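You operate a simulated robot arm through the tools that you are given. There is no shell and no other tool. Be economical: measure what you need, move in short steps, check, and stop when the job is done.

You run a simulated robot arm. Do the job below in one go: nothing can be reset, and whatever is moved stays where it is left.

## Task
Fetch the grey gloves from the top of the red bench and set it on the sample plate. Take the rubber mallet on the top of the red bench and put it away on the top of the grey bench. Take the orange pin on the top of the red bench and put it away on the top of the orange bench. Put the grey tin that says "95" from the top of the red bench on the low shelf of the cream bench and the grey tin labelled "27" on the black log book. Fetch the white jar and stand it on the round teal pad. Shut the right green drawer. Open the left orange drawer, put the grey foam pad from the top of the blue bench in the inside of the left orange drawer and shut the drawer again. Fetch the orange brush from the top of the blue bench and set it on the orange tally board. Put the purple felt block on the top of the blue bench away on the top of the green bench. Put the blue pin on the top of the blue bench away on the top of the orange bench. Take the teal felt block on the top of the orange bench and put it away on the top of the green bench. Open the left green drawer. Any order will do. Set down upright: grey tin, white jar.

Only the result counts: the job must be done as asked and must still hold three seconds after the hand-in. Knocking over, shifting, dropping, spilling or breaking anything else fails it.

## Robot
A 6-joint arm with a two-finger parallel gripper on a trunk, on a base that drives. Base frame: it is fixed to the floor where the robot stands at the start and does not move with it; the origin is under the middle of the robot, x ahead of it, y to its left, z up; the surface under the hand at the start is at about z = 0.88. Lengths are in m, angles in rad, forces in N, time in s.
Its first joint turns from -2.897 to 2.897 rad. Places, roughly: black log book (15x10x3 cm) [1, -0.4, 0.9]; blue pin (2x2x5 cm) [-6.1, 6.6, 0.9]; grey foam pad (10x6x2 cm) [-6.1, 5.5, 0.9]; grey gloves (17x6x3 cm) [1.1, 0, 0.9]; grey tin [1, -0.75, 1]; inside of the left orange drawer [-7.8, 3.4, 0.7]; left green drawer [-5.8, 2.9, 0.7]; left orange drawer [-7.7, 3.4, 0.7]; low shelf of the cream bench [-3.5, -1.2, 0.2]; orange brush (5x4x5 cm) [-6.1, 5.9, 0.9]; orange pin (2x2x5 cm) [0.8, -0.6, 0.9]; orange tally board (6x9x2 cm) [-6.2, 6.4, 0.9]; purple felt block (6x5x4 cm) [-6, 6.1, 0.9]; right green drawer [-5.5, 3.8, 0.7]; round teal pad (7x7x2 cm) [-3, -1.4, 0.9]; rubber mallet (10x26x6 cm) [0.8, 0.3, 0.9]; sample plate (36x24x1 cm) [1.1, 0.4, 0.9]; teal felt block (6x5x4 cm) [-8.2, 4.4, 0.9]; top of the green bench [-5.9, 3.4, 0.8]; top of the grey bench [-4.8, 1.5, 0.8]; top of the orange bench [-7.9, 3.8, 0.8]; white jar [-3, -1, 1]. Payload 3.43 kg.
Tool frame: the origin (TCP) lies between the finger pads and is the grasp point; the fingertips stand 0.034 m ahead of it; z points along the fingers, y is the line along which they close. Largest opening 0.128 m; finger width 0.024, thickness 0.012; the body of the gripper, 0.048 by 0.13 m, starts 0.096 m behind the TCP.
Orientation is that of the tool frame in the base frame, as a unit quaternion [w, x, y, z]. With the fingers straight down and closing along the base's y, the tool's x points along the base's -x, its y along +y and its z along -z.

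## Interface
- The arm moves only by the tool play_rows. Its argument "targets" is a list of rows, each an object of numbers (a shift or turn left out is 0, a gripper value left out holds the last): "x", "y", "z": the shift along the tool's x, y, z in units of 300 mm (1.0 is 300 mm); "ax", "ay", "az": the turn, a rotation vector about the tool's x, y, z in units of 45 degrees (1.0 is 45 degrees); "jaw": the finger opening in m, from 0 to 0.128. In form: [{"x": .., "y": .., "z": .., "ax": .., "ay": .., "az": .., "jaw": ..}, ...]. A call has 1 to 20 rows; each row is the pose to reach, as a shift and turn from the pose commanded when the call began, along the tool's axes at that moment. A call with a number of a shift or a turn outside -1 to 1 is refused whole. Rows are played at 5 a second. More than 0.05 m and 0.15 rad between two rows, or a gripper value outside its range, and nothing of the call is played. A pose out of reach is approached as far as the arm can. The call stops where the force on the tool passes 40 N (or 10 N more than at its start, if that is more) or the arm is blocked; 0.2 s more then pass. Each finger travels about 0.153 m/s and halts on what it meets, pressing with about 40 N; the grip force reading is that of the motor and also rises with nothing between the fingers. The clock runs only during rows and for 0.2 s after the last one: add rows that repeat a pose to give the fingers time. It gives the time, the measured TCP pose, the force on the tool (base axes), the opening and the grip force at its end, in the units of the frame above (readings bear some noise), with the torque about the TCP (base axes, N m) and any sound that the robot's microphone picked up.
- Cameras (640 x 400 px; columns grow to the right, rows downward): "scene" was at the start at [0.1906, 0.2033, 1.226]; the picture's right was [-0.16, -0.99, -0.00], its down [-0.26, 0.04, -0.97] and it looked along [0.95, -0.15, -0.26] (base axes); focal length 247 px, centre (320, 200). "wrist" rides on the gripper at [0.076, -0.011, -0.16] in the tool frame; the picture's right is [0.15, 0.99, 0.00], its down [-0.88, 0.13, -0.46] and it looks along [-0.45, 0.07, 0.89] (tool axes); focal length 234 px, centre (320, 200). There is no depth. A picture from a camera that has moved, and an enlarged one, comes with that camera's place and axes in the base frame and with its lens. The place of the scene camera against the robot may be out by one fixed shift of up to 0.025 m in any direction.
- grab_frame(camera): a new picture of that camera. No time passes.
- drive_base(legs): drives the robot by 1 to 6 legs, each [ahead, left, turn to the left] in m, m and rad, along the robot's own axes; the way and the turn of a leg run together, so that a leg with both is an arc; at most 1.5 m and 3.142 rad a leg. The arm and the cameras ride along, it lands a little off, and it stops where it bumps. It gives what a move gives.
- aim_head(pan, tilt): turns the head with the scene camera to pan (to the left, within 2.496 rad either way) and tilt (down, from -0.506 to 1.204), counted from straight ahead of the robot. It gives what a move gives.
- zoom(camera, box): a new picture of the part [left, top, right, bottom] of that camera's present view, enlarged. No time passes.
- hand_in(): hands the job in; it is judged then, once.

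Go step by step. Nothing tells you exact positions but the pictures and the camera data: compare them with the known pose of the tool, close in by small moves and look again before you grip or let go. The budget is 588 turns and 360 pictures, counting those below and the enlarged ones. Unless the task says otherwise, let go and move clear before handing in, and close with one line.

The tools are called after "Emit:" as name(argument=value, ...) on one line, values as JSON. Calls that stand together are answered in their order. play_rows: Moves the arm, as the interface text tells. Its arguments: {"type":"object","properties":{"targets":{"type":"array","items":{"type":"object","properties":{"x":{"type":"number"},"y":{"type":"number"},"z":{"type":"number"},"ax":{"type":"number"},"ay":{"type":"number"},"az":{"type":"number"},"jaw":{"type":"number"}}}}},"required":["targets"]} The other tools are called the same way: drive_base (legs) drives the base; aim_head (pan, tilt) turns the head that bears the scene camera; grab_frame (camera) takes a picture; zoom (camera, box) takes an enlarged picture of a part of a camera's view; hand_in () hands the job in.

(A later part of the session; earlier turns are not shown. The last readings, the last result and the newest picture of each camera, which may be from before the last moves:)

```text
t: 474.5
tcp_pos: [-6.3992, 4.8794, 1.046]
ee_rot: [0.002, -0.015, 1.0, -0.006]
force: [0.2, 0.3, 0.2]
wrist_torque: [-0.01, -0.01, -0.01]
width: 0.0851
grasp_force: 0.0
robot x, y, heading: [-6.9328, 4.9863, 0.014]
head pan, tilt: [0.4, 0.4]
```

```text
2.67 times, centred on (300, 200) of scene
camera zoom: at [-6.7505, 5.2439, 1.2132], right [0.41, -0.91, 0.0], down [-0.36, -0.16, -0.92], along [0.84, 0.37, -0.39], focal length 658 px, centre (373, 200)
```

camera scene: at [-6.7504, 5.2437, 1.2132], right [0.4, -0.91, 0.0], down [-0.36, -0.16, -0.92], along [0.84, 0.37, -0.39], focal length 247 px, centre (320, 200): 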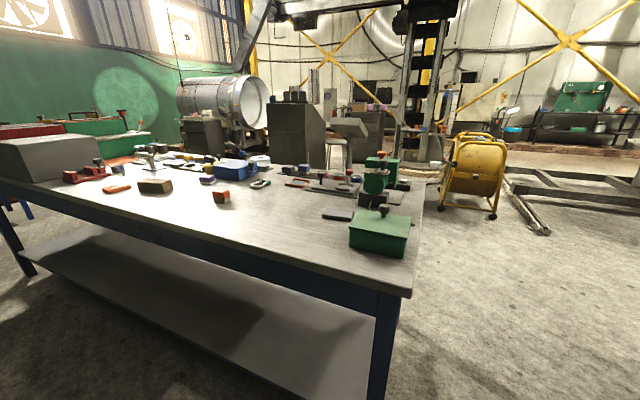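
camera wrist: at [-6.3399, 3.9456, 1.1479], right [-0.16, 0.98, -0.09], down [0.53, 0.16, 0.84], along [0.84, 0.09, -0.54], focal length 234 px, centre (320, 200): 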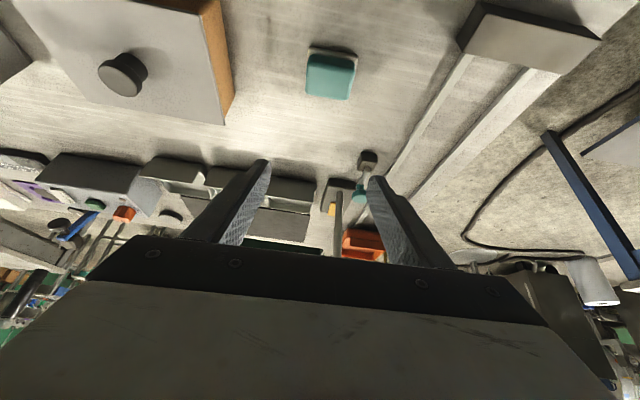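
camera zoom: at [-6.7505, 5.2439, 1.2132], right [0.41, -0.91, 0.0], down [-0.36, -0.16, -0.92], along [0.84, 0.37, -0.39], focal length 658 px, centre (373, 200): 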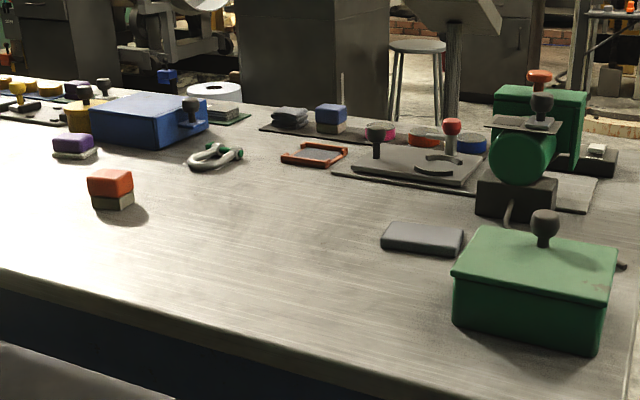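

Everything is identified: brush (-6.14,5.905), tally board (-6.22,6.39), purple felt (-6.0,6.12), blue pin (-6.08,6.585), foam pad (-6.085,5.47). I drive in front.

Emit:
drive_base(legs=[[0, 1.1, 0], [0.12, 0, 0]])

Emit:
grab_frame(camera="wrist")

Emit:
grab_frame(camera="scene")

```text
t: 481.0
tcp_pos: [-6.3007, 5.9929, 1.0458]
ee_rot: [0.002, -0.021, 1.0, -0.006]
force: [0.6, 0.6, -0.5]
wrist_torque: [-0.01, -0.01, -0.01]
width: 0.085
grasp_force: 0.0
robot x, y, heading: [-6.8365, 6.0906, 0.024]
head pan, tilt: [0.4, 0.4]
```

```text
201 pictures are left
camera wrist: at [-6.3775, 5.9786, 1.2049], right [-0.19, 0.98, -0.01], down [0.87, 0.17, 0.46], along [0.45, 0.08, -0.89], focal length 234 px, centre (320, 200)
```

wrist: 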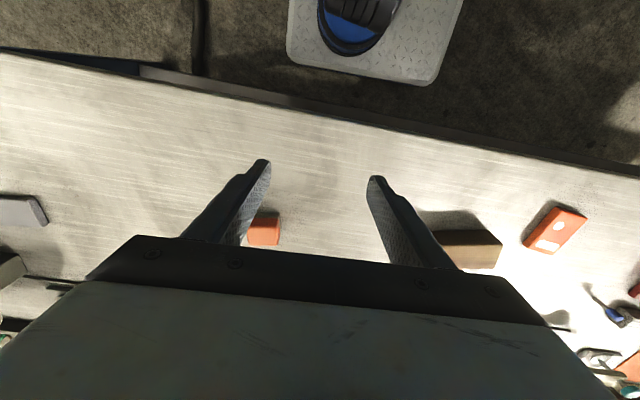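

```text
200 pictures are left
camera scene: at [-6.6569, 6.3529, 1.2132], right [0.41, -0.91, 0.0], down [-0.35, -0.16, -0.92], along [0.84, 0.38, -0.39], focal length 247 px, centre (320, 200)
```

scene: 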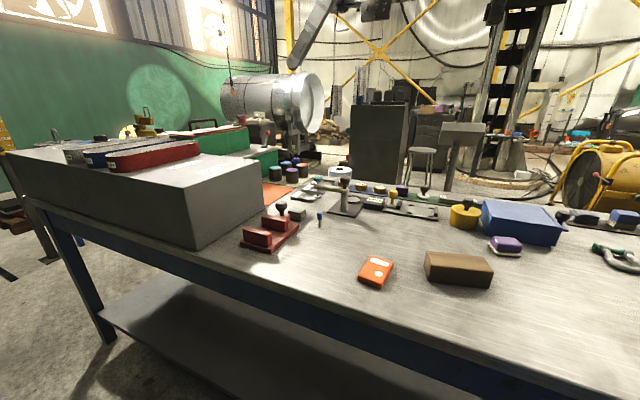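

Emit:
play_rows(targets=[{"x": -0.1, "y": -0.12, "jaw": 0.1}, {"x": -0.2, "y": -0.24}, {"x": -0.2, "y": -0.24}])

Emit:
grab_frame(camera="wrist")

```text
t: 481.8
tcp_pos: [-6.2374, 5.9219, 1.0467]
ee_rot: [0.002, -0.02, 1.0, -0.005]
force: [-0.4, 0.1, 0.7]
wrist_torque: [-0.01, -0.02, 0.0]
width: 0.1
grasp_force: 0.1
robot x, y, heading: [-6.8315, 6.0918, 0.026]
head pan, tilt: [0.4, 0.4]
```

```text
199 pictures are left
camera wrist: at [-6.3145, 5.9081, 1.2057], right [-0.19, 0.98, -0.01], down [0.87, 0.17, 0.46], along [0.45, 0.08, -0.89], focal length 234 px, centre (320, 200)
```

wrist: 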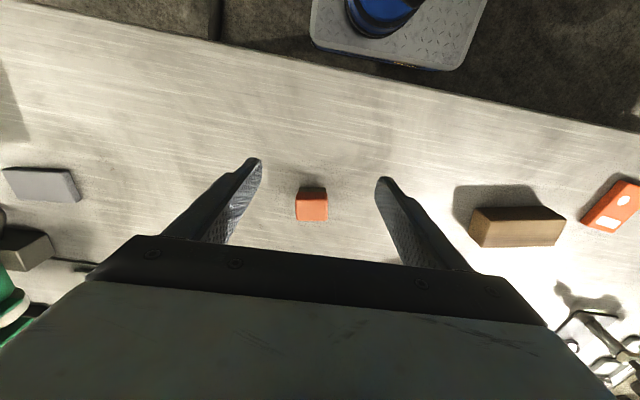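

Emit:
play_rows(targets=[{"x": -0.15}, {"x": -0.304}, {"x": -0.304, "z": 0.15}, {"x": -0.304, "z": 0.3}, {"x": -0.304, "z": 0.3}])

Emit:
grab_frame(camera="wrist")

```text
t: 483.0
tcp_pos: [-6.1468, 5.9251, 0.9562]
ee_rot: [0.002, -0.02, 1.0, -0.005]
force: [0.6, -0.3, -0.3]
wrist_torque: [0.0, -0.01, 0.01]
width: 0.0999
grasp_force: 0.0
robot x, y, heading: [-6.8335, 6.0918, 0.029]
head pan, tilt: [0.4, 0.4]
```

```text
198 pictures are left
camera wrist: at [-6.2227, 5.9115, 1.1161], right [-0.19, 0.98, -0.01], down [0.87, 0.17, 0.46], along [0.45, 0.08, -0.89], focal length 234 px, centre (320, 200)
```

wrist: 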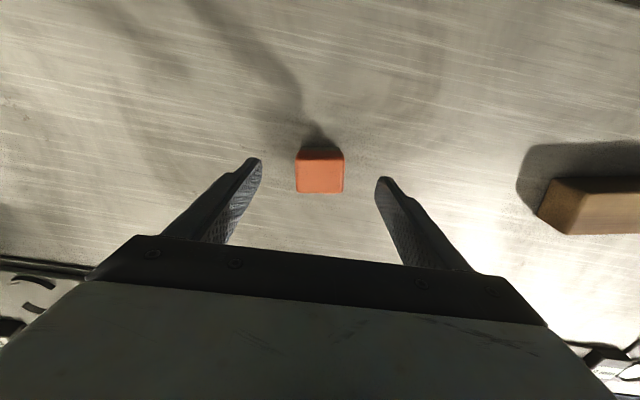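

Emit:
play_rows(targets=[{"x": -0.01, "z": 0.12}, {"x": -0.01, "z": 0.218}, {"x": -0.01, "z": 0.218, "jaw": 0.07}, {"x": -0.01, "z": 0.218, "jaw": 0.04}, {"x": -0.01, "z": 0.218, "jaw": 0.0}, {"x": -0.01, "z": 0.218, "jaw": 0.0}])

Emit:
play_rows(targets=[{"z": -0.07}, {"z": -0.2}, {"z": -0.35}, {"z": -0.45}, {"z": -0.45}])

Emit:
grab_frame(camera="wrist")

```text
t: 484.4
tcp_pos: [-6.1435, 5.9251, 0.8902]
ee_rot: [0.002, -0.021, 1.0, -0.006]
force: [0.6, 0.4, -0.2]
wrist_torque: [-0.02, 0.02, -0.01]
width: 0.0492
grasp_force: 40.4
robot x, y, heading: [-6.8335, 6.0947, 0.029]
head pan, tilt: [0.4, 0.4]
```

```text
t: 485.6
tcp_pos: [-6.1457, 5.9257, 1.0247]
ee_rot: [0.001, -0.021, 1.0, -0.006]
force: [-0.4, -0.4, -0.5]
wrist_torque: [0.01, -0.02, -0.01]
width: 0.0494
grasp_force: 40.3
robot x, y, heading: [-6.8335, 6.0965, 0.033]
head pan, tilt: [0.4, 0.4]
```

```text
197 pictures are left
camera wrist: at [-6.2205, 5.9127, 1.1853], right [-0.19, 0.98, -0.01], down [0.87, 0.17, 0.46], along [0.45, 0.08, -0.89], focal length 234 px, centre (320, 200)
```

wrist: 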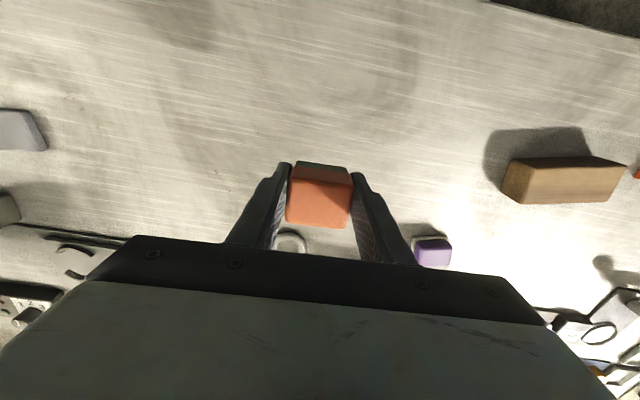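

Emit:
play_rows(targets=[{"y": 0.15, "x": 0.04}, {"y": 0.3, "x": 0.08}, {"y": 0.45, "x": 0.12}, {"y": 0.6, "x": 0.16}, {"y": 0.75, "x": 0.2}, {"y": 0.9, "x": 0.24}, {"y": 0.98, "x": 0.26}, {"y": 0.98, "x": 0.26}])

Emit:
play_rows(targets=[{"y": 0.15}, {"y": 0.3}, {"y": 0.45}, {"y": 0.58}, {"y": 0.58}])

Emit:
grab_frame(camera="wrist")

```text
t: 487.4
tcp_pos: [-6.2325, 6.2162, 1.0215]
ee_rot: [0.002, -0.02, 1.0, -0.005]
force: [0.1, 0.1, -1.5]
wrist_torque: [0.01, 0.0, 0.01]
width: 0.0492
grasp_force: 40.5
robot x, y, heading: [-6.8362, 6.0944, 0.026]
head pan, tilt: [0.4, 0.4]
```

```text
t: 488.6
tcp_pos: [-6.2408, 6.3897, 1.0203]
ee_rot: [0.002, -0.02, 1.0, -0.006]
force: [-0.5, 0.5, 0.3]
wrist_torque: [0.02, -0.02, -0.02]
width: 0.0492
grasp_force: 39.8
robot x, y, heading: [-6.8348, 6.0932, 0.026]
head pan, tilt: [0.4, 0.4]
```

```text
196 pictures are left
camera wrist: at [-6.3168, 6.3769, 1.1802], right [-0.19, 0.98, -0.01], down [0.87, 0.17, 0.46], along [0.45, 0.08, -0.89], focal length 234 px, centre (320, 200)
```

wrist: 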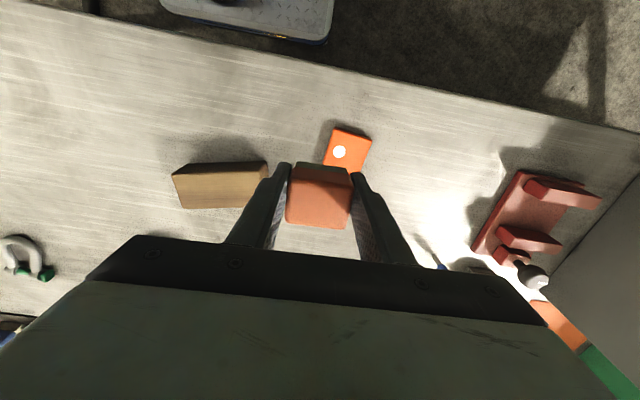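

Emit:
play_rows(targets=[{"x": -0.03, "y": 0.03, "az": 0.18}, {"x": -0.066, "y": 0.064, "az": 0.36}, {"x": -0.066, "y": 0.064, "az": 0.5}, {"x": -0.066, "y": 0.064, "az": 0.6}, {"x": -0.066, "y": 0.064, "z": 0.1, "az": 0.6}, {"x": -0.066, "y": 0.064, "z": 0.2, "az": 0.6}, {"x": -0.066, "y": 0.064, "z": 0.2, "az": 0.6}])

Emit:
grab_frame(camera="wrist")

Emit:
zoom(camera="scene", box=[270, 170, 510, 300])

```text
t: 490.2
tcp_pos: [-6.2241, 6.4111, 0.9609]
ee_rot: [0.003, 0.213, 0.977, -0.005]
force: [0.0, -0.4, -0.9]
wrist_torque: [0.01, -0.01, 0.02]
width: 0.0492
grasp_force: 39.7
robot x, y, heading: [-6.8357, 6.0942, 0.022]
head pan, tilt: [0.4, 0.4]
```

```text
195 pictures are left
camera wrist: at [-6.2972, 6.4318, 1.1197], right [0.28, 0.96, -0.01], down [0.85, -0.24, 0.46], along [0.44, -0.14, -0.89], focal length 234 px, centre (320, 200)
```

wrist: 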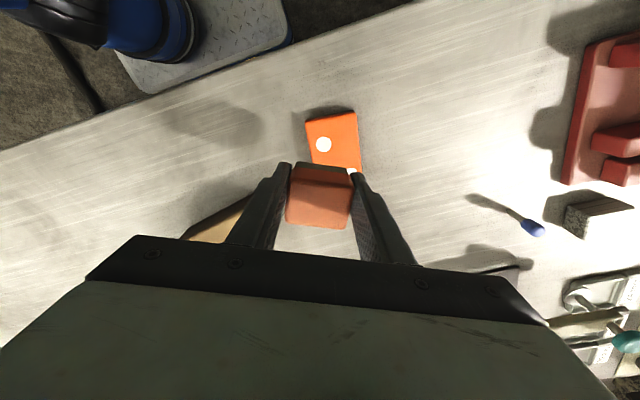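

```text
2.67 times, centred on (390, 235) of scene
camera zoom: at [-6.6569, 6.353, 1.2132], right [0.41, -0.91, 0.0], down [-0.35, -0.16, -0.92], along [0.84, 0.38, -0.39], focal length 658 px, centre (133, 107)
```

zoom: 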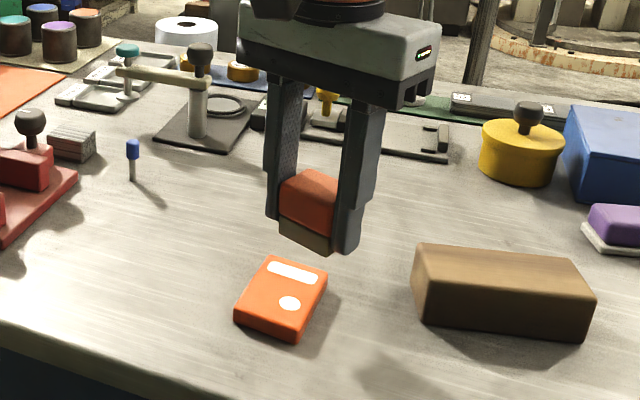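

Emit:
play_rows(targets=[{"y": 0.02, "az": -0.16}, {"y": 0.039, "x": -0.004, "az": -0.32}, {"y": 0.039, "x": -0.004, "az": -0.43}, {"y": 0.039, "x": -0.004, "az": -0.43}])

Emit:
grab_frame(camera="wrist")

```text
t: 491.2
tcp_pos: [-6.2168, 6.4216, 0.9606]
ee_rot: [0.002, 0.045, 0.999, -0.005]
force: [-0.3, 0.4, -1.7]
wrist_torque: [0.01, -0.03, 0.02]
width: 0.0494
grasp_force: 40.3
robot x, y, heading: [-6.8317, 6.0938, 0.024]
head pan, tilt: [0.4, 0.4]
```

```text
193 pictures are left
camera wrist: at [-6.2938, 6.4169, 1.12], right [-0.06, 1.0, -0.01], down [0.89, 0.06, 0.46], along [0.46, 0.02, -0.89], focal length 234 px, centre (320, 200)
```

wrist: 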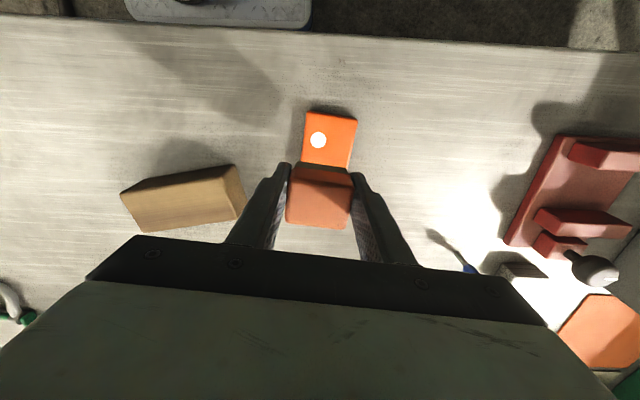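

Emit:
play_rows(targets=[{"z": 0.08}, {"z": 0.13}, {"z": 0.15}, {"z": 0.16}, {"z": 0.17}, {"z": 0.18}, {"z": 0.19}])

Emit:
zoom(camera="scene", box=[270, 170, 510, 300])

```text
t: 492.8
tcp_pos: [-6.2162, 6.4182, 0.9054]
ee_rot: [0.003, 0.047, 0.999, -0.004]
force: [-0.6, -1.6, 30.3]
wrist_torque: [0.18, -0.03, -0.04]
width: 0.0494
grasp_force: 40.2
robot x, y, heading: [-6.8346, 6.0949, 0.03]
head pan, tilt: [0.4, 0.4]
```

```text
2.67 times, centred on (390, 235) of scene
camera zoom: at [-6.6576, 6.3524, 1.2134], right [0.41, -0.91, 0.0], down [-0.35, -0.16, -0.92], along [0.84, 0.38, -0.39], focal length 658 px, centre (133, 107)
```

zoom: 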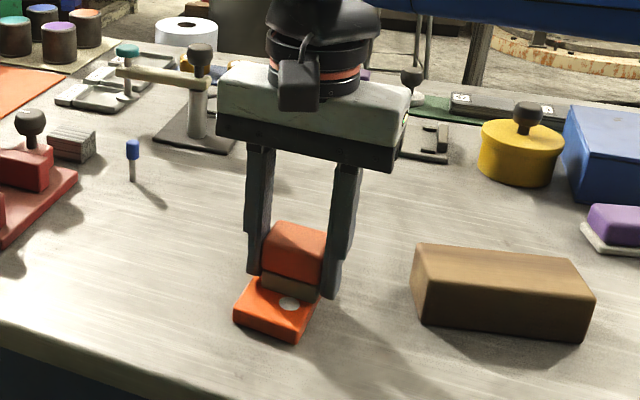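

The brush sits a bit toward the far end of the board; I lift slightly and shift it 1.5 cm nearer.

Emit:
play_rows(targets=[{"z": -0.05}, {"z": -0.05, "x": 0.05}, {"z": -0.05, "x": 0.05}, {"z": -0.02, "x": 0.05}, {"z": -0.01, "x": 0.05}, {"z": 0.0, "x": 0.05}, {"z": 0.005, "x": 0.05}])

Emit:
zoom(camera="scene", box=[270, 170, 510, 300])

```text
t: 494.4
tcp_pos: [-6.2313, 6.4212, 0.903]
ee_rot: [0.003, 0.046, 0.999, -0.005]
force: [1.2, 0.8, 29.3]
wrist_torque: [0.24, -0.08, 0.0]
width: 0.0495
grasp_force: 39.9
robot x, y, heading: [-6.8335, 6.0956, 0.027]
head pan, tilt: [0.4, 0.4]
```

```text
2.67 times, centred on (390, 235) of scene
camera zoom: at [-6.6576, 6.3526, 1.2133], right [0.41, -0.91, 0.0], down [-0.35, -0.16, -0.92], along [0.84, 0.38, -0.39], focal length 658 px, centre (133, 107)
```

zoom: 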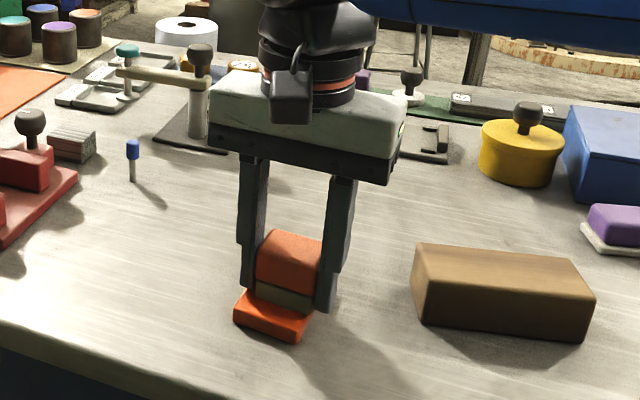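

Better. I release and rise.

Emit:
play_rows(targets=[{"z": -0.006}, {"z": -0.006, "jaw": 0.06}, {"z": -0.006, "jaw": 0.08}, {"z": -0.006, "jaw": 0.08}, {"z": -0.1}, {"z": -0.25}, {"z": -0.4}, {"z": -0.5}, {"z": -0.5}])

Emit:
grab_frame(camera="wrist")

Emit:
zoom(camera="scene", box=[270, 170, 510, 300])

```text
t: 496.4
tcp_pos: [-6.232, 6.4229, 1.0515]
ee_rot: [0.002, 0.046, 0.999, -0.006]
force: [0.0, 0.9, 0.1]
wrist_torque: [0.0, 0.04, 0.0]
width: 0.0799
grasp_force: 0.1
robot x, y, heading: [-6.8342, 6.0942, 0.031]
head pan, tilt: [0.4, 0.4]
```

```text
190 pictures are left
camera wrist: at [-6.3092, 6.4192, 1.2116], right [-0.06, 1.0, -0.01], down [0.89, 0.05, 0.46], along [0.46, 0.01, -0.89], focal length 234 px, centre (320, 200)
```

wrist: 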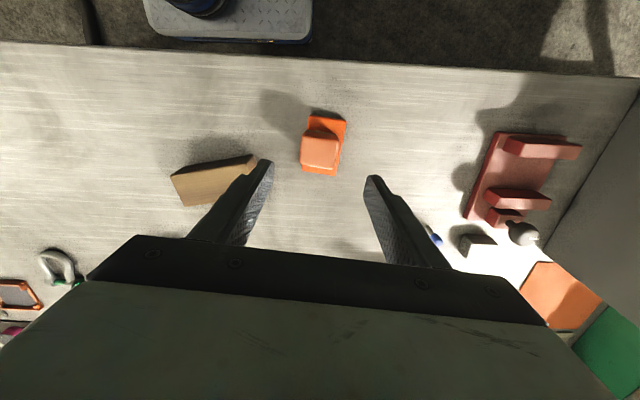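

```text
2.67 times, centred on (390, 235) of scene
camera zoom: at [-6.6569, 6.353, 1.2132], right [0.41, -0.91, 0.0], down [-0.35, -0.16, -0.92], along [0.84, 0.38, -0.39], focal length 658 px, centre (133, 107)
```

zoom: 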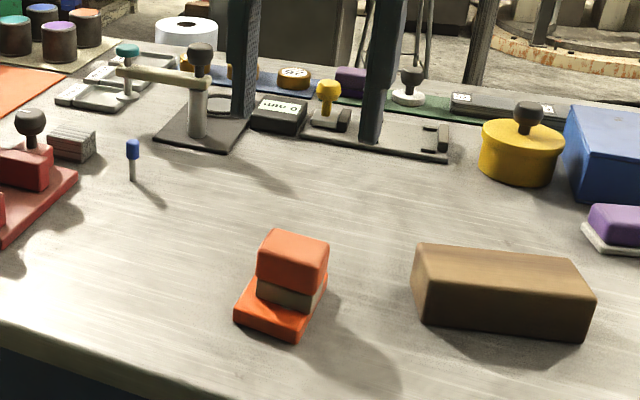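

Brush done. Next the blue pin near (-6.09,6.61); I shift the base north.

Emit:
drive_base(legs=[[0, 0.35, 0]])

Emit:
grab_frame(camera="wrist")

```text
t: 498.7
tcp_pos: [-6.2419, 6.7759, 1.0514]
ee_rot: [0.002, 0.045, 0.999, -0.005]
force: [0.6, 0.2, -0.5]
wrist_torque: [-0.03, 0.03, 0.02]
width: 0.0801
grasp_force: 0.0
robot x, y, heading: [-6.8428, 6.4422, 0.024]
head pan, tilt: [0.4, 0.4]
```

```text
188 pictures are left
camera wrist: at [-6.3189, 6.7711, 1.2114], right [-0.06, 1.0, -0.01], down [0.89, 0.05, 0.46], along [0.46, 0.02, -0.89], focal length 234 px, centre (320, 200)
```

wrist: 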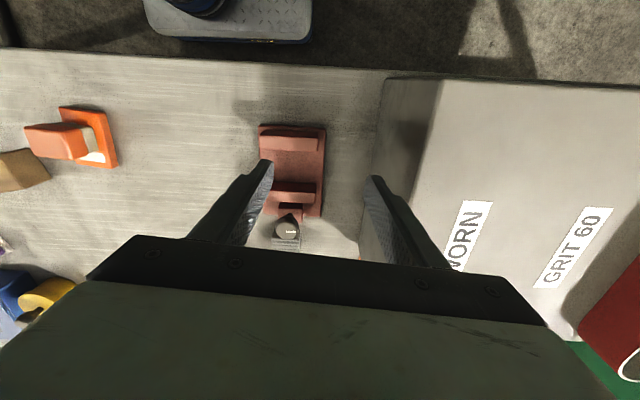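

Emit:
play_rows(targets=[{"y": -0.15}, {"y": -0.3}, {"y": -0.45}, {"y": -0.55, "x": -0.05}, {"y": -0.55, "x": -0.18}, {"y": -0.55, "x": -0.18}])

Emit:
grab_frame(camera="wrist")

```text
t: 500.1
tcp_pos: [-6.2027, 6.6034, 1.0551]
ee_rot: [0.002, 0.045, 0.999, -0.006]
force: [0.0, -0.1, 0.0]
wrist_torque: [-0.01, 0.0, 0.01]
width: 0.0802
grasp_force: 0.0
robot x, y, heading: [-6.8452, 6.4466, 0.029]
head pan, tilt: [0.4, 0.4]
```

```text
187 pictures are left
camera wrist: at [-6.2797, 6.601, 1.2135], right [-0.06, 1.0, -0.01], down [0.89, 0.05, 0.46], along [0.46, 0.02, -0.89], focal length 234 px, centre (320, 200)
```

wrist: 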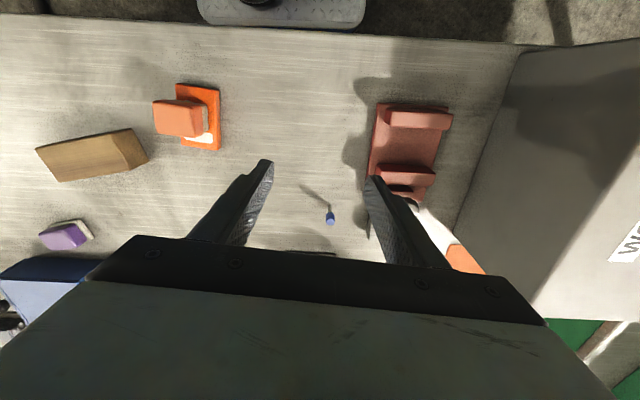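

Emit:
play_rows(targets=[{"x": -0.13, "y": 0.04, "jaw": 0.045}, {"x": -0.26, "y": 0.08}, {"x": -0.398, "y": 0.12}, {"x": -0.398, "y": 0.12, "z": 0.15}, {"x": -0.398, "y": 0.12, "z": 0.27}, {"x": -0.398, "y": 0.12, "z": 0.27}])

Emit:
grab_frame(camera="wrist")

```text
t: 501.5
tcp_pos: [-6.0799, 6.6287, 0.973]
ee_rot: [0.002, 0.044, 0.999, -0.006]
force: [-0.1, 0.2, -0.5]
wrist_torque: [0.01, -0.01, -0.01]
width: 0.0452
grasp_force: 0.0
robot x, y, heading: [-6.8392, 6.4437, 0.029]
head pan, tilt: [0.4, 0.4]
```

```text
186 pictures are left
camera wrist: at [-6.1573, 6.6256, 1.133], right [-0.06, 1.0, -0.01], down [0.89, 0.05, 0.46], along [0.46, 0.02, -0.89], focal length 234 px, centre (320, 200)
```

wrist: 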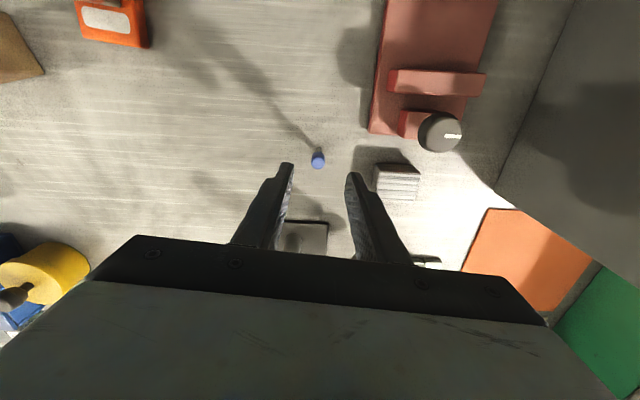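

Emit:
play_rows(targets=[{"z": 0.14, "y": -0.008}, {"z": 0.25, "y": -0.008}, {"z": 0.282, "y": -0.008}, {"z": 0.282, "y": -0.008, "jaw": 0.02}, {"z": 0.282, "y": -0.008, "jaw": 0.0}, {"z": 0.282, "y": -0.008, "jaw": 0.0}])

Emit:
play_rows(targets=[{"z": -0.07}, {"z": -0.2}, {"z": -0.35}, {"z": -0.5}, {"z": -0.55}, {"z": -0.55}])

Emit:
grab_frame(camera="wrist")

```text
t: 502.9
tcp_pos: [-6.0802, 6.6261, 0.8894]
ee_rot: [0.003, 0.046, 0.999, -0.005]
force: [-0.2, 0.4, 0.2]
wrist_torque: [-0.02, 0.01, 0.01]
width: 0.0129
grasp_force: 40.0
robot x, y, heading: [-6.8433, 6.4441, 0.028]
head pan, tilt: [0.4, 0.4]
```

```text
t: 504.3
tcp_pos: [-6.0806, 6.6274, 1.0536]
ee_rot: [0.002, 0.045, 0.999, -0.005]
force: [0.2, 0.1, -0.7]
wrist_torque: [-0.01, 0.01, -0.03]
width: 0.0131
grasp_force: 39.8
robot x, y, heading: [-6.8426, 6.4439, 0.025]
head pan, tilt: [0.4, 0.4]
```

```text
185 pictures are left
camera wrist: at [-6.1577, 6.6246, 1.2135], right [-0.06, 1.0, -0.01], down [0.89, 0.05, 0.46], along [0.46, 0.02, -0.89], focal length 234 px, centre (320, 200)
```

wrist: 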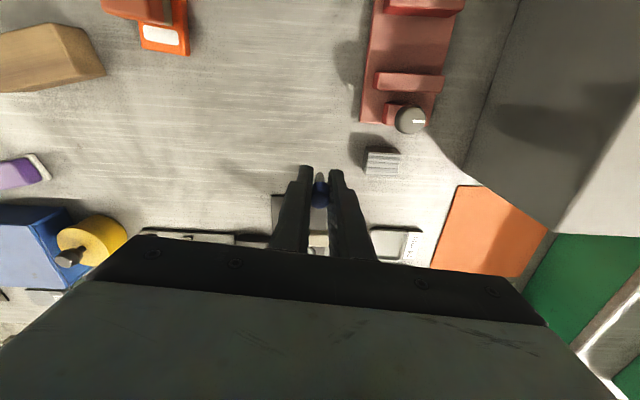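

Blue pin held. I retract the hand, then drive to the orange bench.

Emit:
play_rows(targets=[{"x": 0.14, "y": -0.06}, {"x": 0.28, "y": -0.12}, {"x": 0.42, "y": -0.18}, {"x": 0.56, "y": -0.24}, {"x": 0.7, "y": -0.3}, {"x": 0.84, "y": -0.36}, {"x": 0.9, "y": -0.36}, {"x": 0.9, "y": -0.36}])

```text
t: 506.1
tcp_pos: [-6.3599, 6.5441, 1.053]
ee_rot: [0.003, 0.045, 0.999, -0.005]
force: [-0.4, 0.6, 0.0]
wrist_torque: [0.01, 0.0, 0.04]
width: 0.0132
grasp_force: 39.6
robot x, y, heading: [-6.842, 6.4466, 0.03]
head pan, tilt: [0.4, 0.4]
```

Emit:
drive_base(legs=[[-0.2, 0, 0], [0, -1.2, 0], [0, 0, 3.112], [0, 0.85, 0]])

Emit:
grab_frame(camera="wrist")

```text
t: 524.8
tcp_pos: [-7.5083, 4.2854, 1.053]
ee_rot: [-0.005, 0.998, -0.062, -0.003]
force: [0.1, 0.9, 0.0]
wrist_torque: [-0.02, -0.01, -0.01]
width: 0.0131
grasp_force: 39.6
robot x, y, heading: [-7.0228, 4.3686, 3.139]
head pan, tilt: [0.4, 0.4]
```

```text
184 pictures are left
camera wrist: at [-7.4313, 4.2838, 1.213], right [0.02, -1.0, -0.01], down [-0.89, -0.02, 0.46], along [-0.46, 0.0, -0.89], focal length 234 px, centre (320, 200)
```

wrist: 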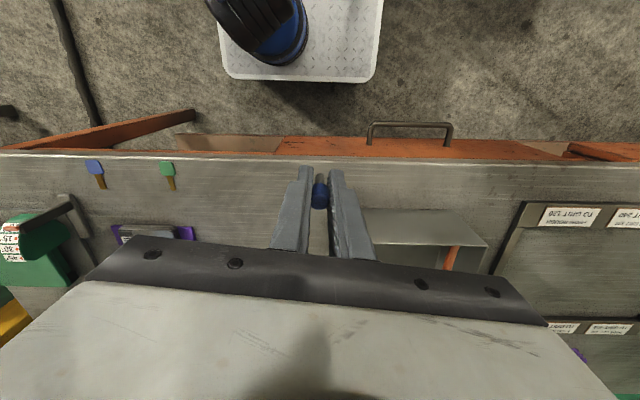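

Emit:
play_rows(targets=[{"x": -0.13, "y": -0.05}, {"x": -0.26, "y": -0.1}, {"x": -0.39, "y": -0.14}, {"x": -0.527, "y": -0.186}, {"x": -0.527, "y": -0.186, "z": 0.15}, {"x": -0.527, "y": -0.186, "z": 0.3}, {"x": -0.527, "y": -0.186, "z": 0.4}, {"x": -0.527, "y": -0.186, "z": 0.4}])

Emit:
grab_frame(camera="wrist")

```text
t: 526.6
tcp_pos: [-7.6585, 4.3606, 0.9342]
ee_rot: [-0.005, 0.998, -0.062, -0.002]
force: [-0.5, 0.2, 0.2]
wrist_torque: [0.0, 0.04, -0.03]
width: 0.0128
grasp_force: 39.5
robot x, y, heading: [-7.0209, 4.3663, 3.133]
head pan, tilt: [0.4, 0.4]
```

```text
183 pictures are left
camera wrist: at [-7.5814, 4.3604, 1.0938], right [0.02, -1.0, -0.01], down [-0.89, -0.02, 0.46], along [-0.46, 0.0, -0.89], focal length 234 px, centre (320, 200)
```

wrist: 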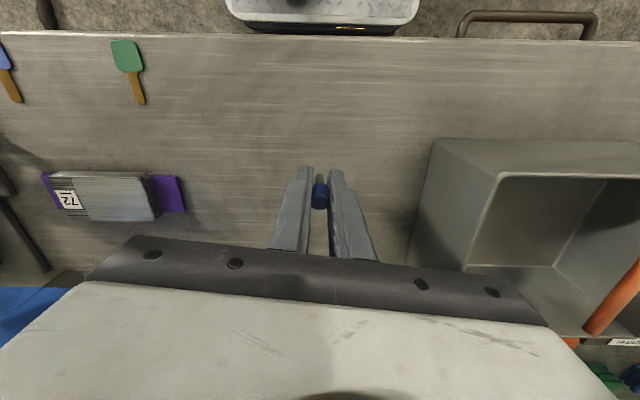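

Free spot. I lower until contact.

Emit:
play_rows(targets=[{"z": 0.1}, {"z": 0.125}, {"z": 0.135}, {"z": 0.145}, {"z": 0.155}, {"z": 0.163}, {"z": 0.17}, {"z": 0.177}])

```text
t: 528.4
tcp_pos: [-7.6603, 4.3615, 0.8856]
ee_rot: [-0.004, 0.998, -0.063, -0.004]
force: [4.1, 0.7, 12.0]
wrist_torque: [0.01, -0.1, -0.02]
width: 0.013
grasp_force: 40.1
robot x, y, heading: [-7.0203, 4.3687, 3.132]
head pan, tilt: [0.4, 0.4]
stopped in row 8: the force on the tool passed its limit at 45 N (the readings are from after the stop); the commanded pose is now the measured one
```

Emit:
play_rows(targets=[{"z": -0.005}, {"z": -0.005, "jaw": 0.025}, {"z": -0.005, "jaw": 0.05}, {"z": -0.005, "jaw": 0.05}, {"z": -0.1}, {"z": -0.25}, {"z": -0.4}, {"z": -0.55}, {"z": -0.55}])

Emit:
grab_frame(camera="wrist")

```text
t: 530.4
tcp_pos: [-7.6579, 4.3606, 1.0486]
ee_rot: [-0.004, 0.998, -0.063, -0.004]
force: [0.0, -0.2, 0.6]
wrist_torque: [0.03, 0.02, 0.01]
width: 0.0498
grasp_force: 0.1
robot x, y, heading: [-7.0223, 4.3694, 3.128]
head pan, tilt: [0.4, 0.4]
```

```text
182 pictures are left
camera wrist: at [-7.5805, 4.3597, 1.2082], right [0.02, -1.0, -0.01], down [-0.89, -0.02, 0.46], along [-0.46, 0.0, -0.89], focal length 234 px, centre (320, 200)
```

wrist: 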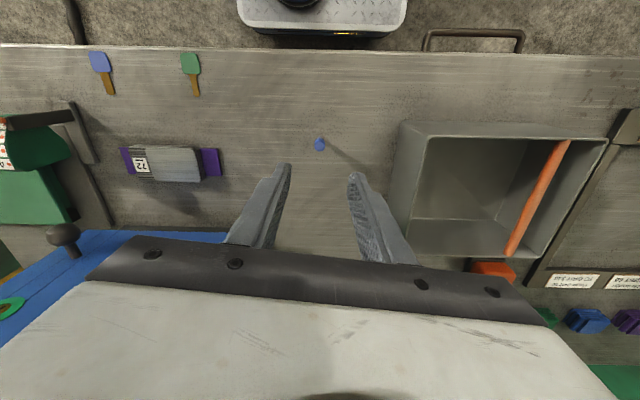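

Blue pin stands. Now the left orange drawer: I'll work on it from the north with the robot facing south, the bench on its right. I retract and turn.

Emit:
play_rows(targets=[{"x": 0.15, "z": -0.02}, {"x": 0.3, "z": -0.02}, {"x": 0.45, "z": -0.02}, {"x": 0.5, "z": -0.02}, {"x": 0.5, "z": -0.02}])

Emit:
drive_base(legs=[[-0.07, 0, 0], [0, 0, 1.58], [0.1, -0.05, 0]])

Emit:
aim_head(pan=-0.7, tilt=0.6)

Emit:
grab_frame(camera="scene")

```text
t: 531.6
tcp_pos: [-7.5087, 4.3396, 1.0538]
ee_rot: [-0.004, 0.998, -0.063, -0.005]
force: [0.3, -0.3, -0.8]
wrist_torque: [0.01, 0.01, 0.01]
width: 0.0501
grasp_force: 0.2
robot x, y, heading: [-7.0227, 4.3692, 3.135]
head pan, tilt: [0.4, 0.4]
```

```text
t: 537.3
tcp_pos: [-6.9636, 3.7797, 1.053]
ee_rot: [0.0, 0.743, 0.67, -0.006]
force: [-0.1, -0.3, -0.1]
wrist_torque: [0.01, -0.03, 0.01]
width: 0.0501
grasp_force: 0.0
robot x, y, heading: [-6.9994, 4.2694, -1.56]
head pan, tilt: [0.4, 0.4]
```

```text
t: 538.6
tcp_pos: [-6.9643, 3.78, 1.0536]
ee_rot: [0.0, 0.743, 0.669, -0.006]
force: [0.1, -0.3, -0.7]
wrist_torque: [-0.03, 0.03, 0.02]
width: 0.0499
grasp_force: 0.0
robot x, y, heading: [-7.0012, 4.266, -1.558]
head pan, tilt: [-0.7, 0.6]
```

```text
181 pictures are left
camera scene: at [-6.8171, 4.1193, 1.195], right [-0.77, 0.63, 0.0], down [0.36, 0.44, -0.83], along [-0.52, -0.64, -0.56], focal length 247 px, centre (320, 200)
```

scene: 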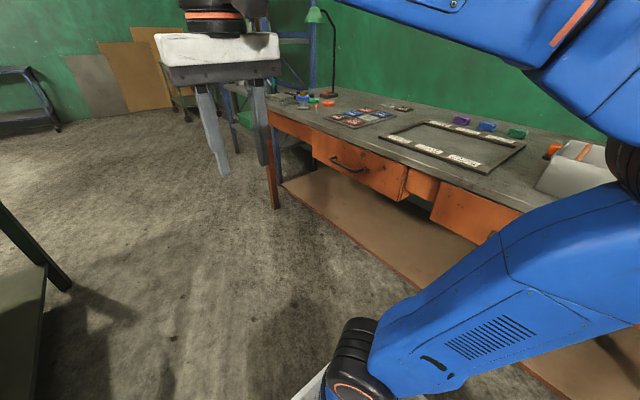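

The left drawer's handle is around y 3.35–3.555, x≈-7.505. I tilt the tool sideways toward it.

Emit:
play_rows(targets=[{"az": -0.13}, {"az": -0.13, "ax": 0.17}, {"az": -0.13, "ax": 0.34}, {"az": -0.13, "ax": 0.51}, {"az": -0.13, "ax": 0.68}, {"az": -0.13, "ax": 0.85}, {"az": -0.13, "ax": 0.89}, {"az": -0.13, "ax": 0.89}])

Emit:
grab_frame(camera="wrist")

```text
t: 540.5
tcp_pos: [-6.9887, 3.7344, 0.9957]
ee_rot: [-0.254, 0.663, 0.664, -0.236]
force: [-0.2, 0.5, -0.3]
wrist_torque: [-0.04, -0.01, 0.0]
width: 0.0499
grasp_force: 0.1
out of reach, approached as far as the arm can: row 4, 5, 6, 7, 8
robot x, y, heading: [-6.9992, 4.2666, -1.556]
head pan, tilt: [-0.7, 0.6]
```

```text
180 pictures are left
camera wrist: at [-6.8926, 3.8048, 1.1262], right [0.75, 0.16, -0.64], down [0.39, -0.89, 0.24], along [-0.53, -0.43, -0.73], focal length 234 px, centre (320, 200)
```

wrist: 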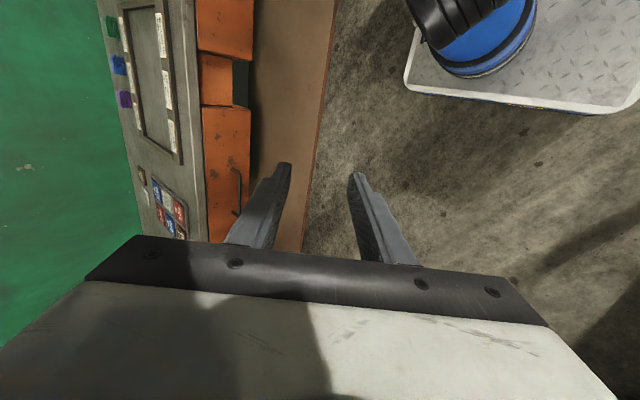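

Emit:
play_rows(targets=[{"x": -0.077, "y": -0.06, "z": 0.113}, {"x": -0.154, "y": -0.12, "z": 0.227}, {"x": -0.231, "y": -0.18, "z": 0.34}, {"x": -0.309, "y": -0.238, "z": 0.453}, {"x": -0.386, "y": -0.297, "z": 0.567}, {"x": -0.463, "y": -0.357, "z": 0.68}, {"x": -0.463, "y": -0.357, "z": 0.68}])

Emit:
grab_frame(camera="wrist")

Emit:
grab_frame(camera="scene")

```text
t: 542.0
tcp_pos: [-7.2039, 3.5982, 0.906]
ee_rot: [-0.255, 0.663, 0.664, -0.234]
force: [-0.1, 0.1, 0.4]
wrist_torque: [0.01, -0.02, -0.03]
width: 0.0501
grasp_force: 0.1
robot x, y, heading: [-6.9974, 4.2649, -1.556]
head pan, tilt: [-0.7, 0.6]
```

```text
179 pictures are left
camera wrist: at [-7.1076, 3.6692, 1.0363], right [0.75, 0.16, -0.64], down [0.39, -0.89, 0.24], along [-0.53, -0.43, -0.73], focal length 234 px, centre (320, 200)
```

wrist: 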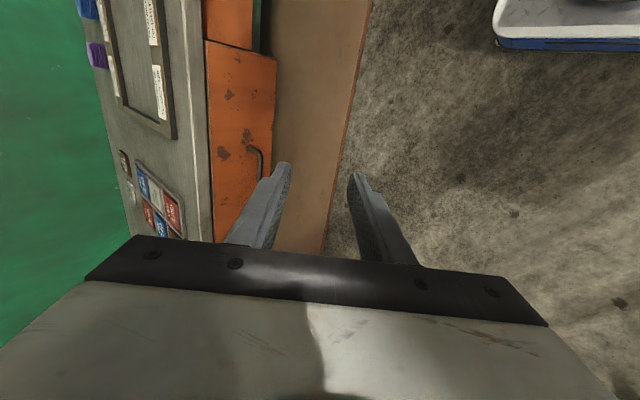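

```text
178 pictures are left
camera scene: at [-6.8171, 4.1194, 1.195], right [-0.77, 0.63, 0.0], down [0.36, 0.44, -0.83], along [-0.52, -0.64, -0.56], focal length 247 px, centre (320, 200)
```

scene: 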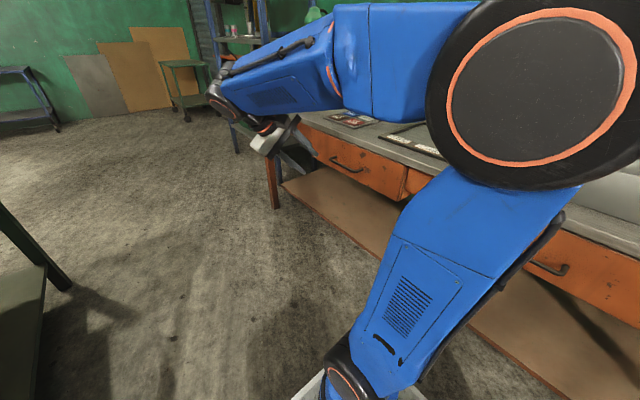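

Emit:
play_rows(targets=[{"x": -0.07, "y": -0.06, "z": 0.113}, {"x": -0.14, "y": -0.12, "z": 0.227}, {"x": -0.21, "y": -0.18, "z": 0.34}, {"x": -0.28, "y": -0.238, "z": 0.453}, {"x": -0.35, "y": -0.297, "z": 0.567}, {"x": -0.42, "y": -0.357, "z": 0.68}, {"x": -0.42, "y": -0.357, "z": 0.68}])

Emit:
grab_frame(camera="wrist")

Emit:
zoom(camera="scene", box=[220, 80, 460, 230])

```text
t: 543.6
tcp_pos: [-7.4197, 3.4769, 0.8168]
ee_rot: [-0.255, 0.663, 0.663, -0.235]
force: [-0.7, 0.4, -0.2]
wrist_torque: [-0.01, 0.02, 0.0]
width: 0.05
grasp_force: 0.1
robot x, y, heading: [-7.0006, 4.2658, -1.555]
head pan, tilt: [-0.7, 0.6]
```

```text
177 pictures are left
camera wrist: at [-7.3239, 3.5478, 0.9476], right [0.75, 0.16, -0.64], down [0.39, -0.89, 0.24], along [-0.53, -0.43, -0.73], focal length 234 px, centre (320, 200)
```

wrist: 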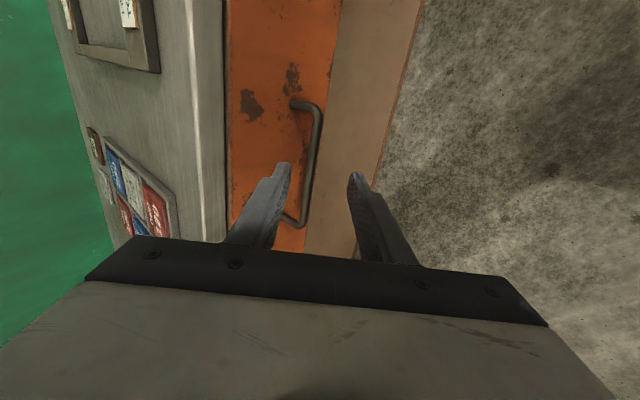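

```text
2.67 times, centred on (340, 155) of scene
camera zoom: at [-6.8172, 4.1194, 1.195], right [-0.77, 0.63, 0.0], down [0.36, 0.44, -0.82], along [-0.52, -0.64, -0.57], focal length 658 px, centre (267, 320)
```

zoom: 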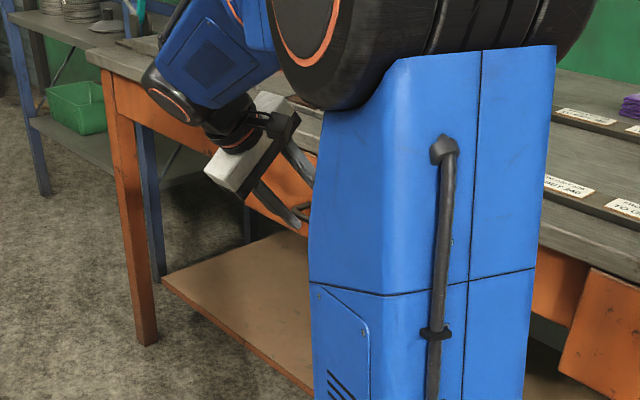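

Emit:
play_rows(targets=[{"y": -0.02, "z": 0.13}, {"y": -0.02, "z": 0.23}, {"y": -0.02, "z": 0.23}])

Emit:
grab_frame(camera="wrist")

```text
t: 544.5
tcp_pos: [-7.468, 3.4795, 0.7685]
ee_rot: [-0.255, 0.664, 0.663, -0.235]
force: [-1.0, 0.1, -0.3]
wrist_torque: [-0.01, 0.01, 0.01]
width: 0.0502
grasp_force: 0.1
robot x, y, heading: [-7.0028, 4.2655, -1.553]
head pan, tilt: [-0.7, 0.6]
```

```text
175 pictures are left
camera wrist: at [-7.3726, 3.5499, 0.8993], right [0.75, 0.16, -0.64], down [0.39, -0.89, 0.24], along [-0.53, -0.43, -0.73], focal length 234 px, centre (320, 200)
```

wrist: 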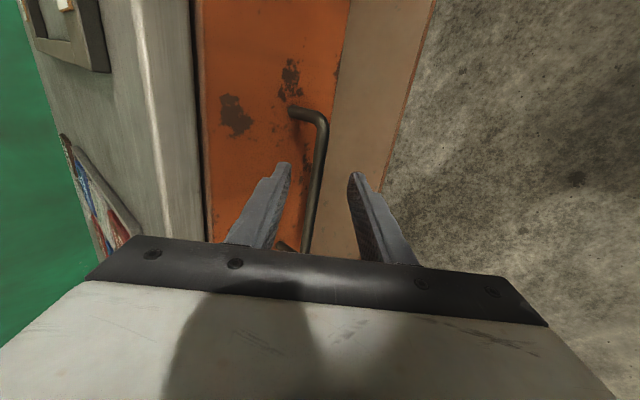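

Emit:
play_rows(targets=[{"z": 0.08}, {"z": 0.14}, {"z": 0.18}, {"z": 0.18}])

Emit:
grab_frame(camera="wrist")

```text
t: 545.3
tcp_pos: [-7.4994, 3.4811, 0.7335]
ee_rot: [-0.255, 0.662, 0.663, -0.238]
force: [17.5, 11.0, 13.0]
wrist_torque: [-0.12, 0.59, -0.4]
width: 0.0474
grasp_force: 0.0
robot x, y, heading: [-7.0035, 4.2686, -1.56]
head pan, tilt: [-0.7, 0.6]
stopped in row 4: the force on the tool passed its limit at 55 N (the readings are from after the stop); the commanded pose is now the measured one
```

```text
174 pictures are left
camera wrist: at [-7.4026, 3.5515, 0.8638], right [0.75, 0.15, -0.64], down [0.39, -0.89, 0.24], along [-0.53, -0.43, -0.73], focal length 234 px, centre (320, 200)
```

wrist: 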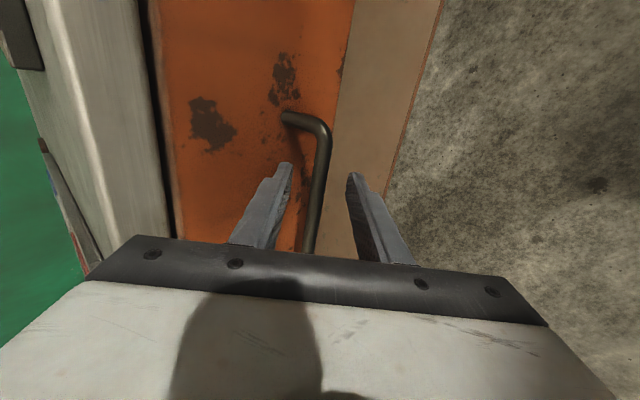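

Emit:
play_rows(targets=[{"z": -0.012}, {"z": -0.012, "jaw": 0.03}, {"z": -0.012, "jaw": 0.015}, {"z": -0.012, "jaw": 0.0}, {"z": -0.012, "jaw": 0.0}])

Emit:
grab_frame(camera="wrist")

```text
t: 546.5
tcp_pos: [-7.4977, 3.4787, 0.7354]
ee_rot: [-0.254, 0.663, 0.662, -0.239]
force: [-5.7, -4.4, 12.1]
wrist_torque: [-0.49, 0.13, -0.39]
width: 0.0117
grasp_force: 44.7
robot x, y, heading: [-7.0033, 4.2688, -1.555]
head pan, tilt: [-0.7, 0.6]
```

```text
173 pictures are left
camera wrist: at [-7.4019, 3.5507, 0.8659], right [0.75, 0.15, -0.64], down [0.39, -0.89, 0.24], along [-0.53, -0.43, -0.73], focal length 234 px, centre (320, 200)
```

wrist: 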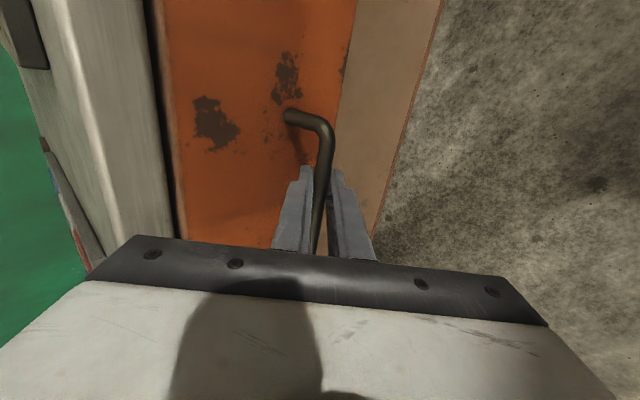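

Gripped the handle. I pull straight out.

Emit:
play_rows(targets=[{"y": 0.04, "z": -0.034}, {"y": 0.09, "z": -0.077}, {"y": 0.14, "z": -0.12}, {"y": 0.19, "z": -0.162}, {"y": 0.24, "z": -0.205}, {"y": 0.24, "z": -0.205}])

Emit:
grab_frame(camera="wrist")

```text
t: 547.9
tcp_pos: [-7.4019, 3.4795, 0.7359]
ee_rot: [-0.255, 0.663, 0.663, -0.238]
force: [0.8, 0.1, 24.7]
wrist_torque: [0.17, 0.13, -0.92]
width: 0.0118
grasp_force: 45.3
robot x, y, heading: [-7.0013, 4.2653, -1.559]
head pan, tilt: [-0.7, 0.6]
```

```text
172 pictures are left
camera wrist: at [-7.3063, 3.5509, 0.8659], right [0.75, 0.15, -0.64], down [0.39, -0.89, 0.24], along [-0.53, -0.43, -0.73], focal length 234 px, centre (320, 200)
```

wrist: 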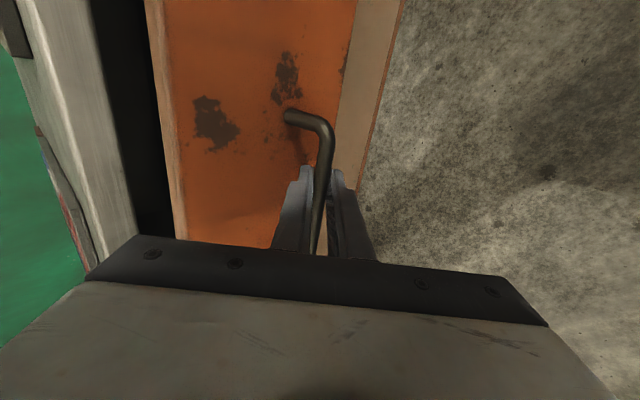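

Emit:
play_rows(targets=[{"y": 0.02, "z": -0.037}, {"y": 0.09, "z": -0.095}, {"y": 0.16, "z": -0.155}, {"y": 0.23, "z": -0.215}, {"y": 0.3, "z": -0.275}, {"y": 0.36, "z": -0.326}, {"y": 0.36, "z": -0.326}])

Emit:
grab_frame(camera="scene")

```text
t: 549.5
tcp_pos: [-7.2577, 3.4781, 0.7375]
ee_rot: [-0.255, 0.663, 0.663, -0.237]
force: [-1.1, 23.9, -23.9]
wrist_torque: [-0.16, -0.15, -0.73]
width: 0.0116
grasp_force: 45.0
robot x, y, heading: [-6.9994, 4.2622, -1.554]
head pan, tilt: [-0.7, 0.6]
```

```text
171 pictures are left
camera scene: at [-6.8169, 4.1195, 1.195], right [-0.77, 0.63, 0.0], down [0.36, 0.44, -0.82], along [-0.52, -0.64, -0.57], focal length 247 px, centre (320, 200)
```

scene: 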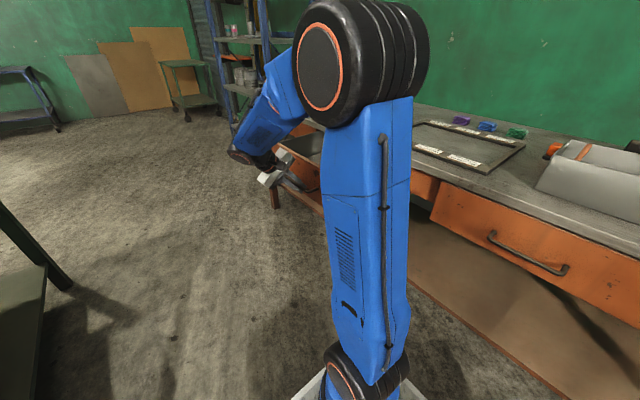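

Drawer open by about 0.24 m. I release and back off.

Emit:
play_rows(targets=[{"jaw": 0.03}, {"jaw": 0.05}, {"jaw": 0.05}, {"z": -0.12}, {"z": -0.27}, {"z": -0.42}, {"z": -0.57}, {"z": -0.72}, {"z": -0.72}])

Emit:
grab_frame(camera="wrist")

```text
t: 551.5
tcp_pos: [-7.1177, 3.474, 0.9022]
ee_rot: [-0.255, 0.662, 0.663, -0.238]
force: [-0.5, 0.2, 0.0]
wrist_torque: [-0.02, -0.01, -0.01]
width: 0.0499
grasp_force: 0.1
robot x, y, heading: [-6.9997, 4.2667, -1.551]
head pan, tilt: [-0.7, 0.6]
```

```text
170 pictures are left
camera wrist: at [-7.0211, 3.5455, 1.0324], right [0.75, 0.16, -0.64], down [0.39, -0.89, 0.24], along [-0.53, -0.43, -0.73], focal length 234 px, centre (320, 200)
```

wrist: 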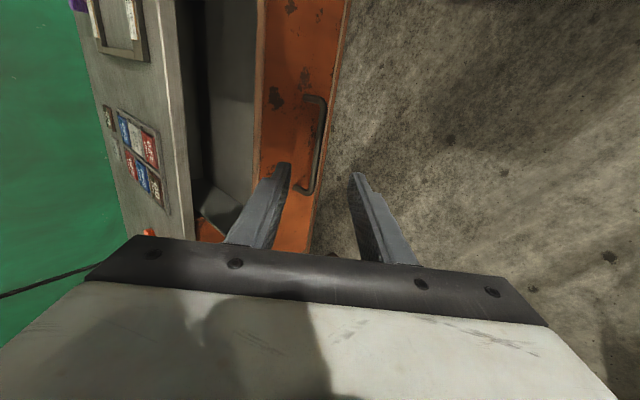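

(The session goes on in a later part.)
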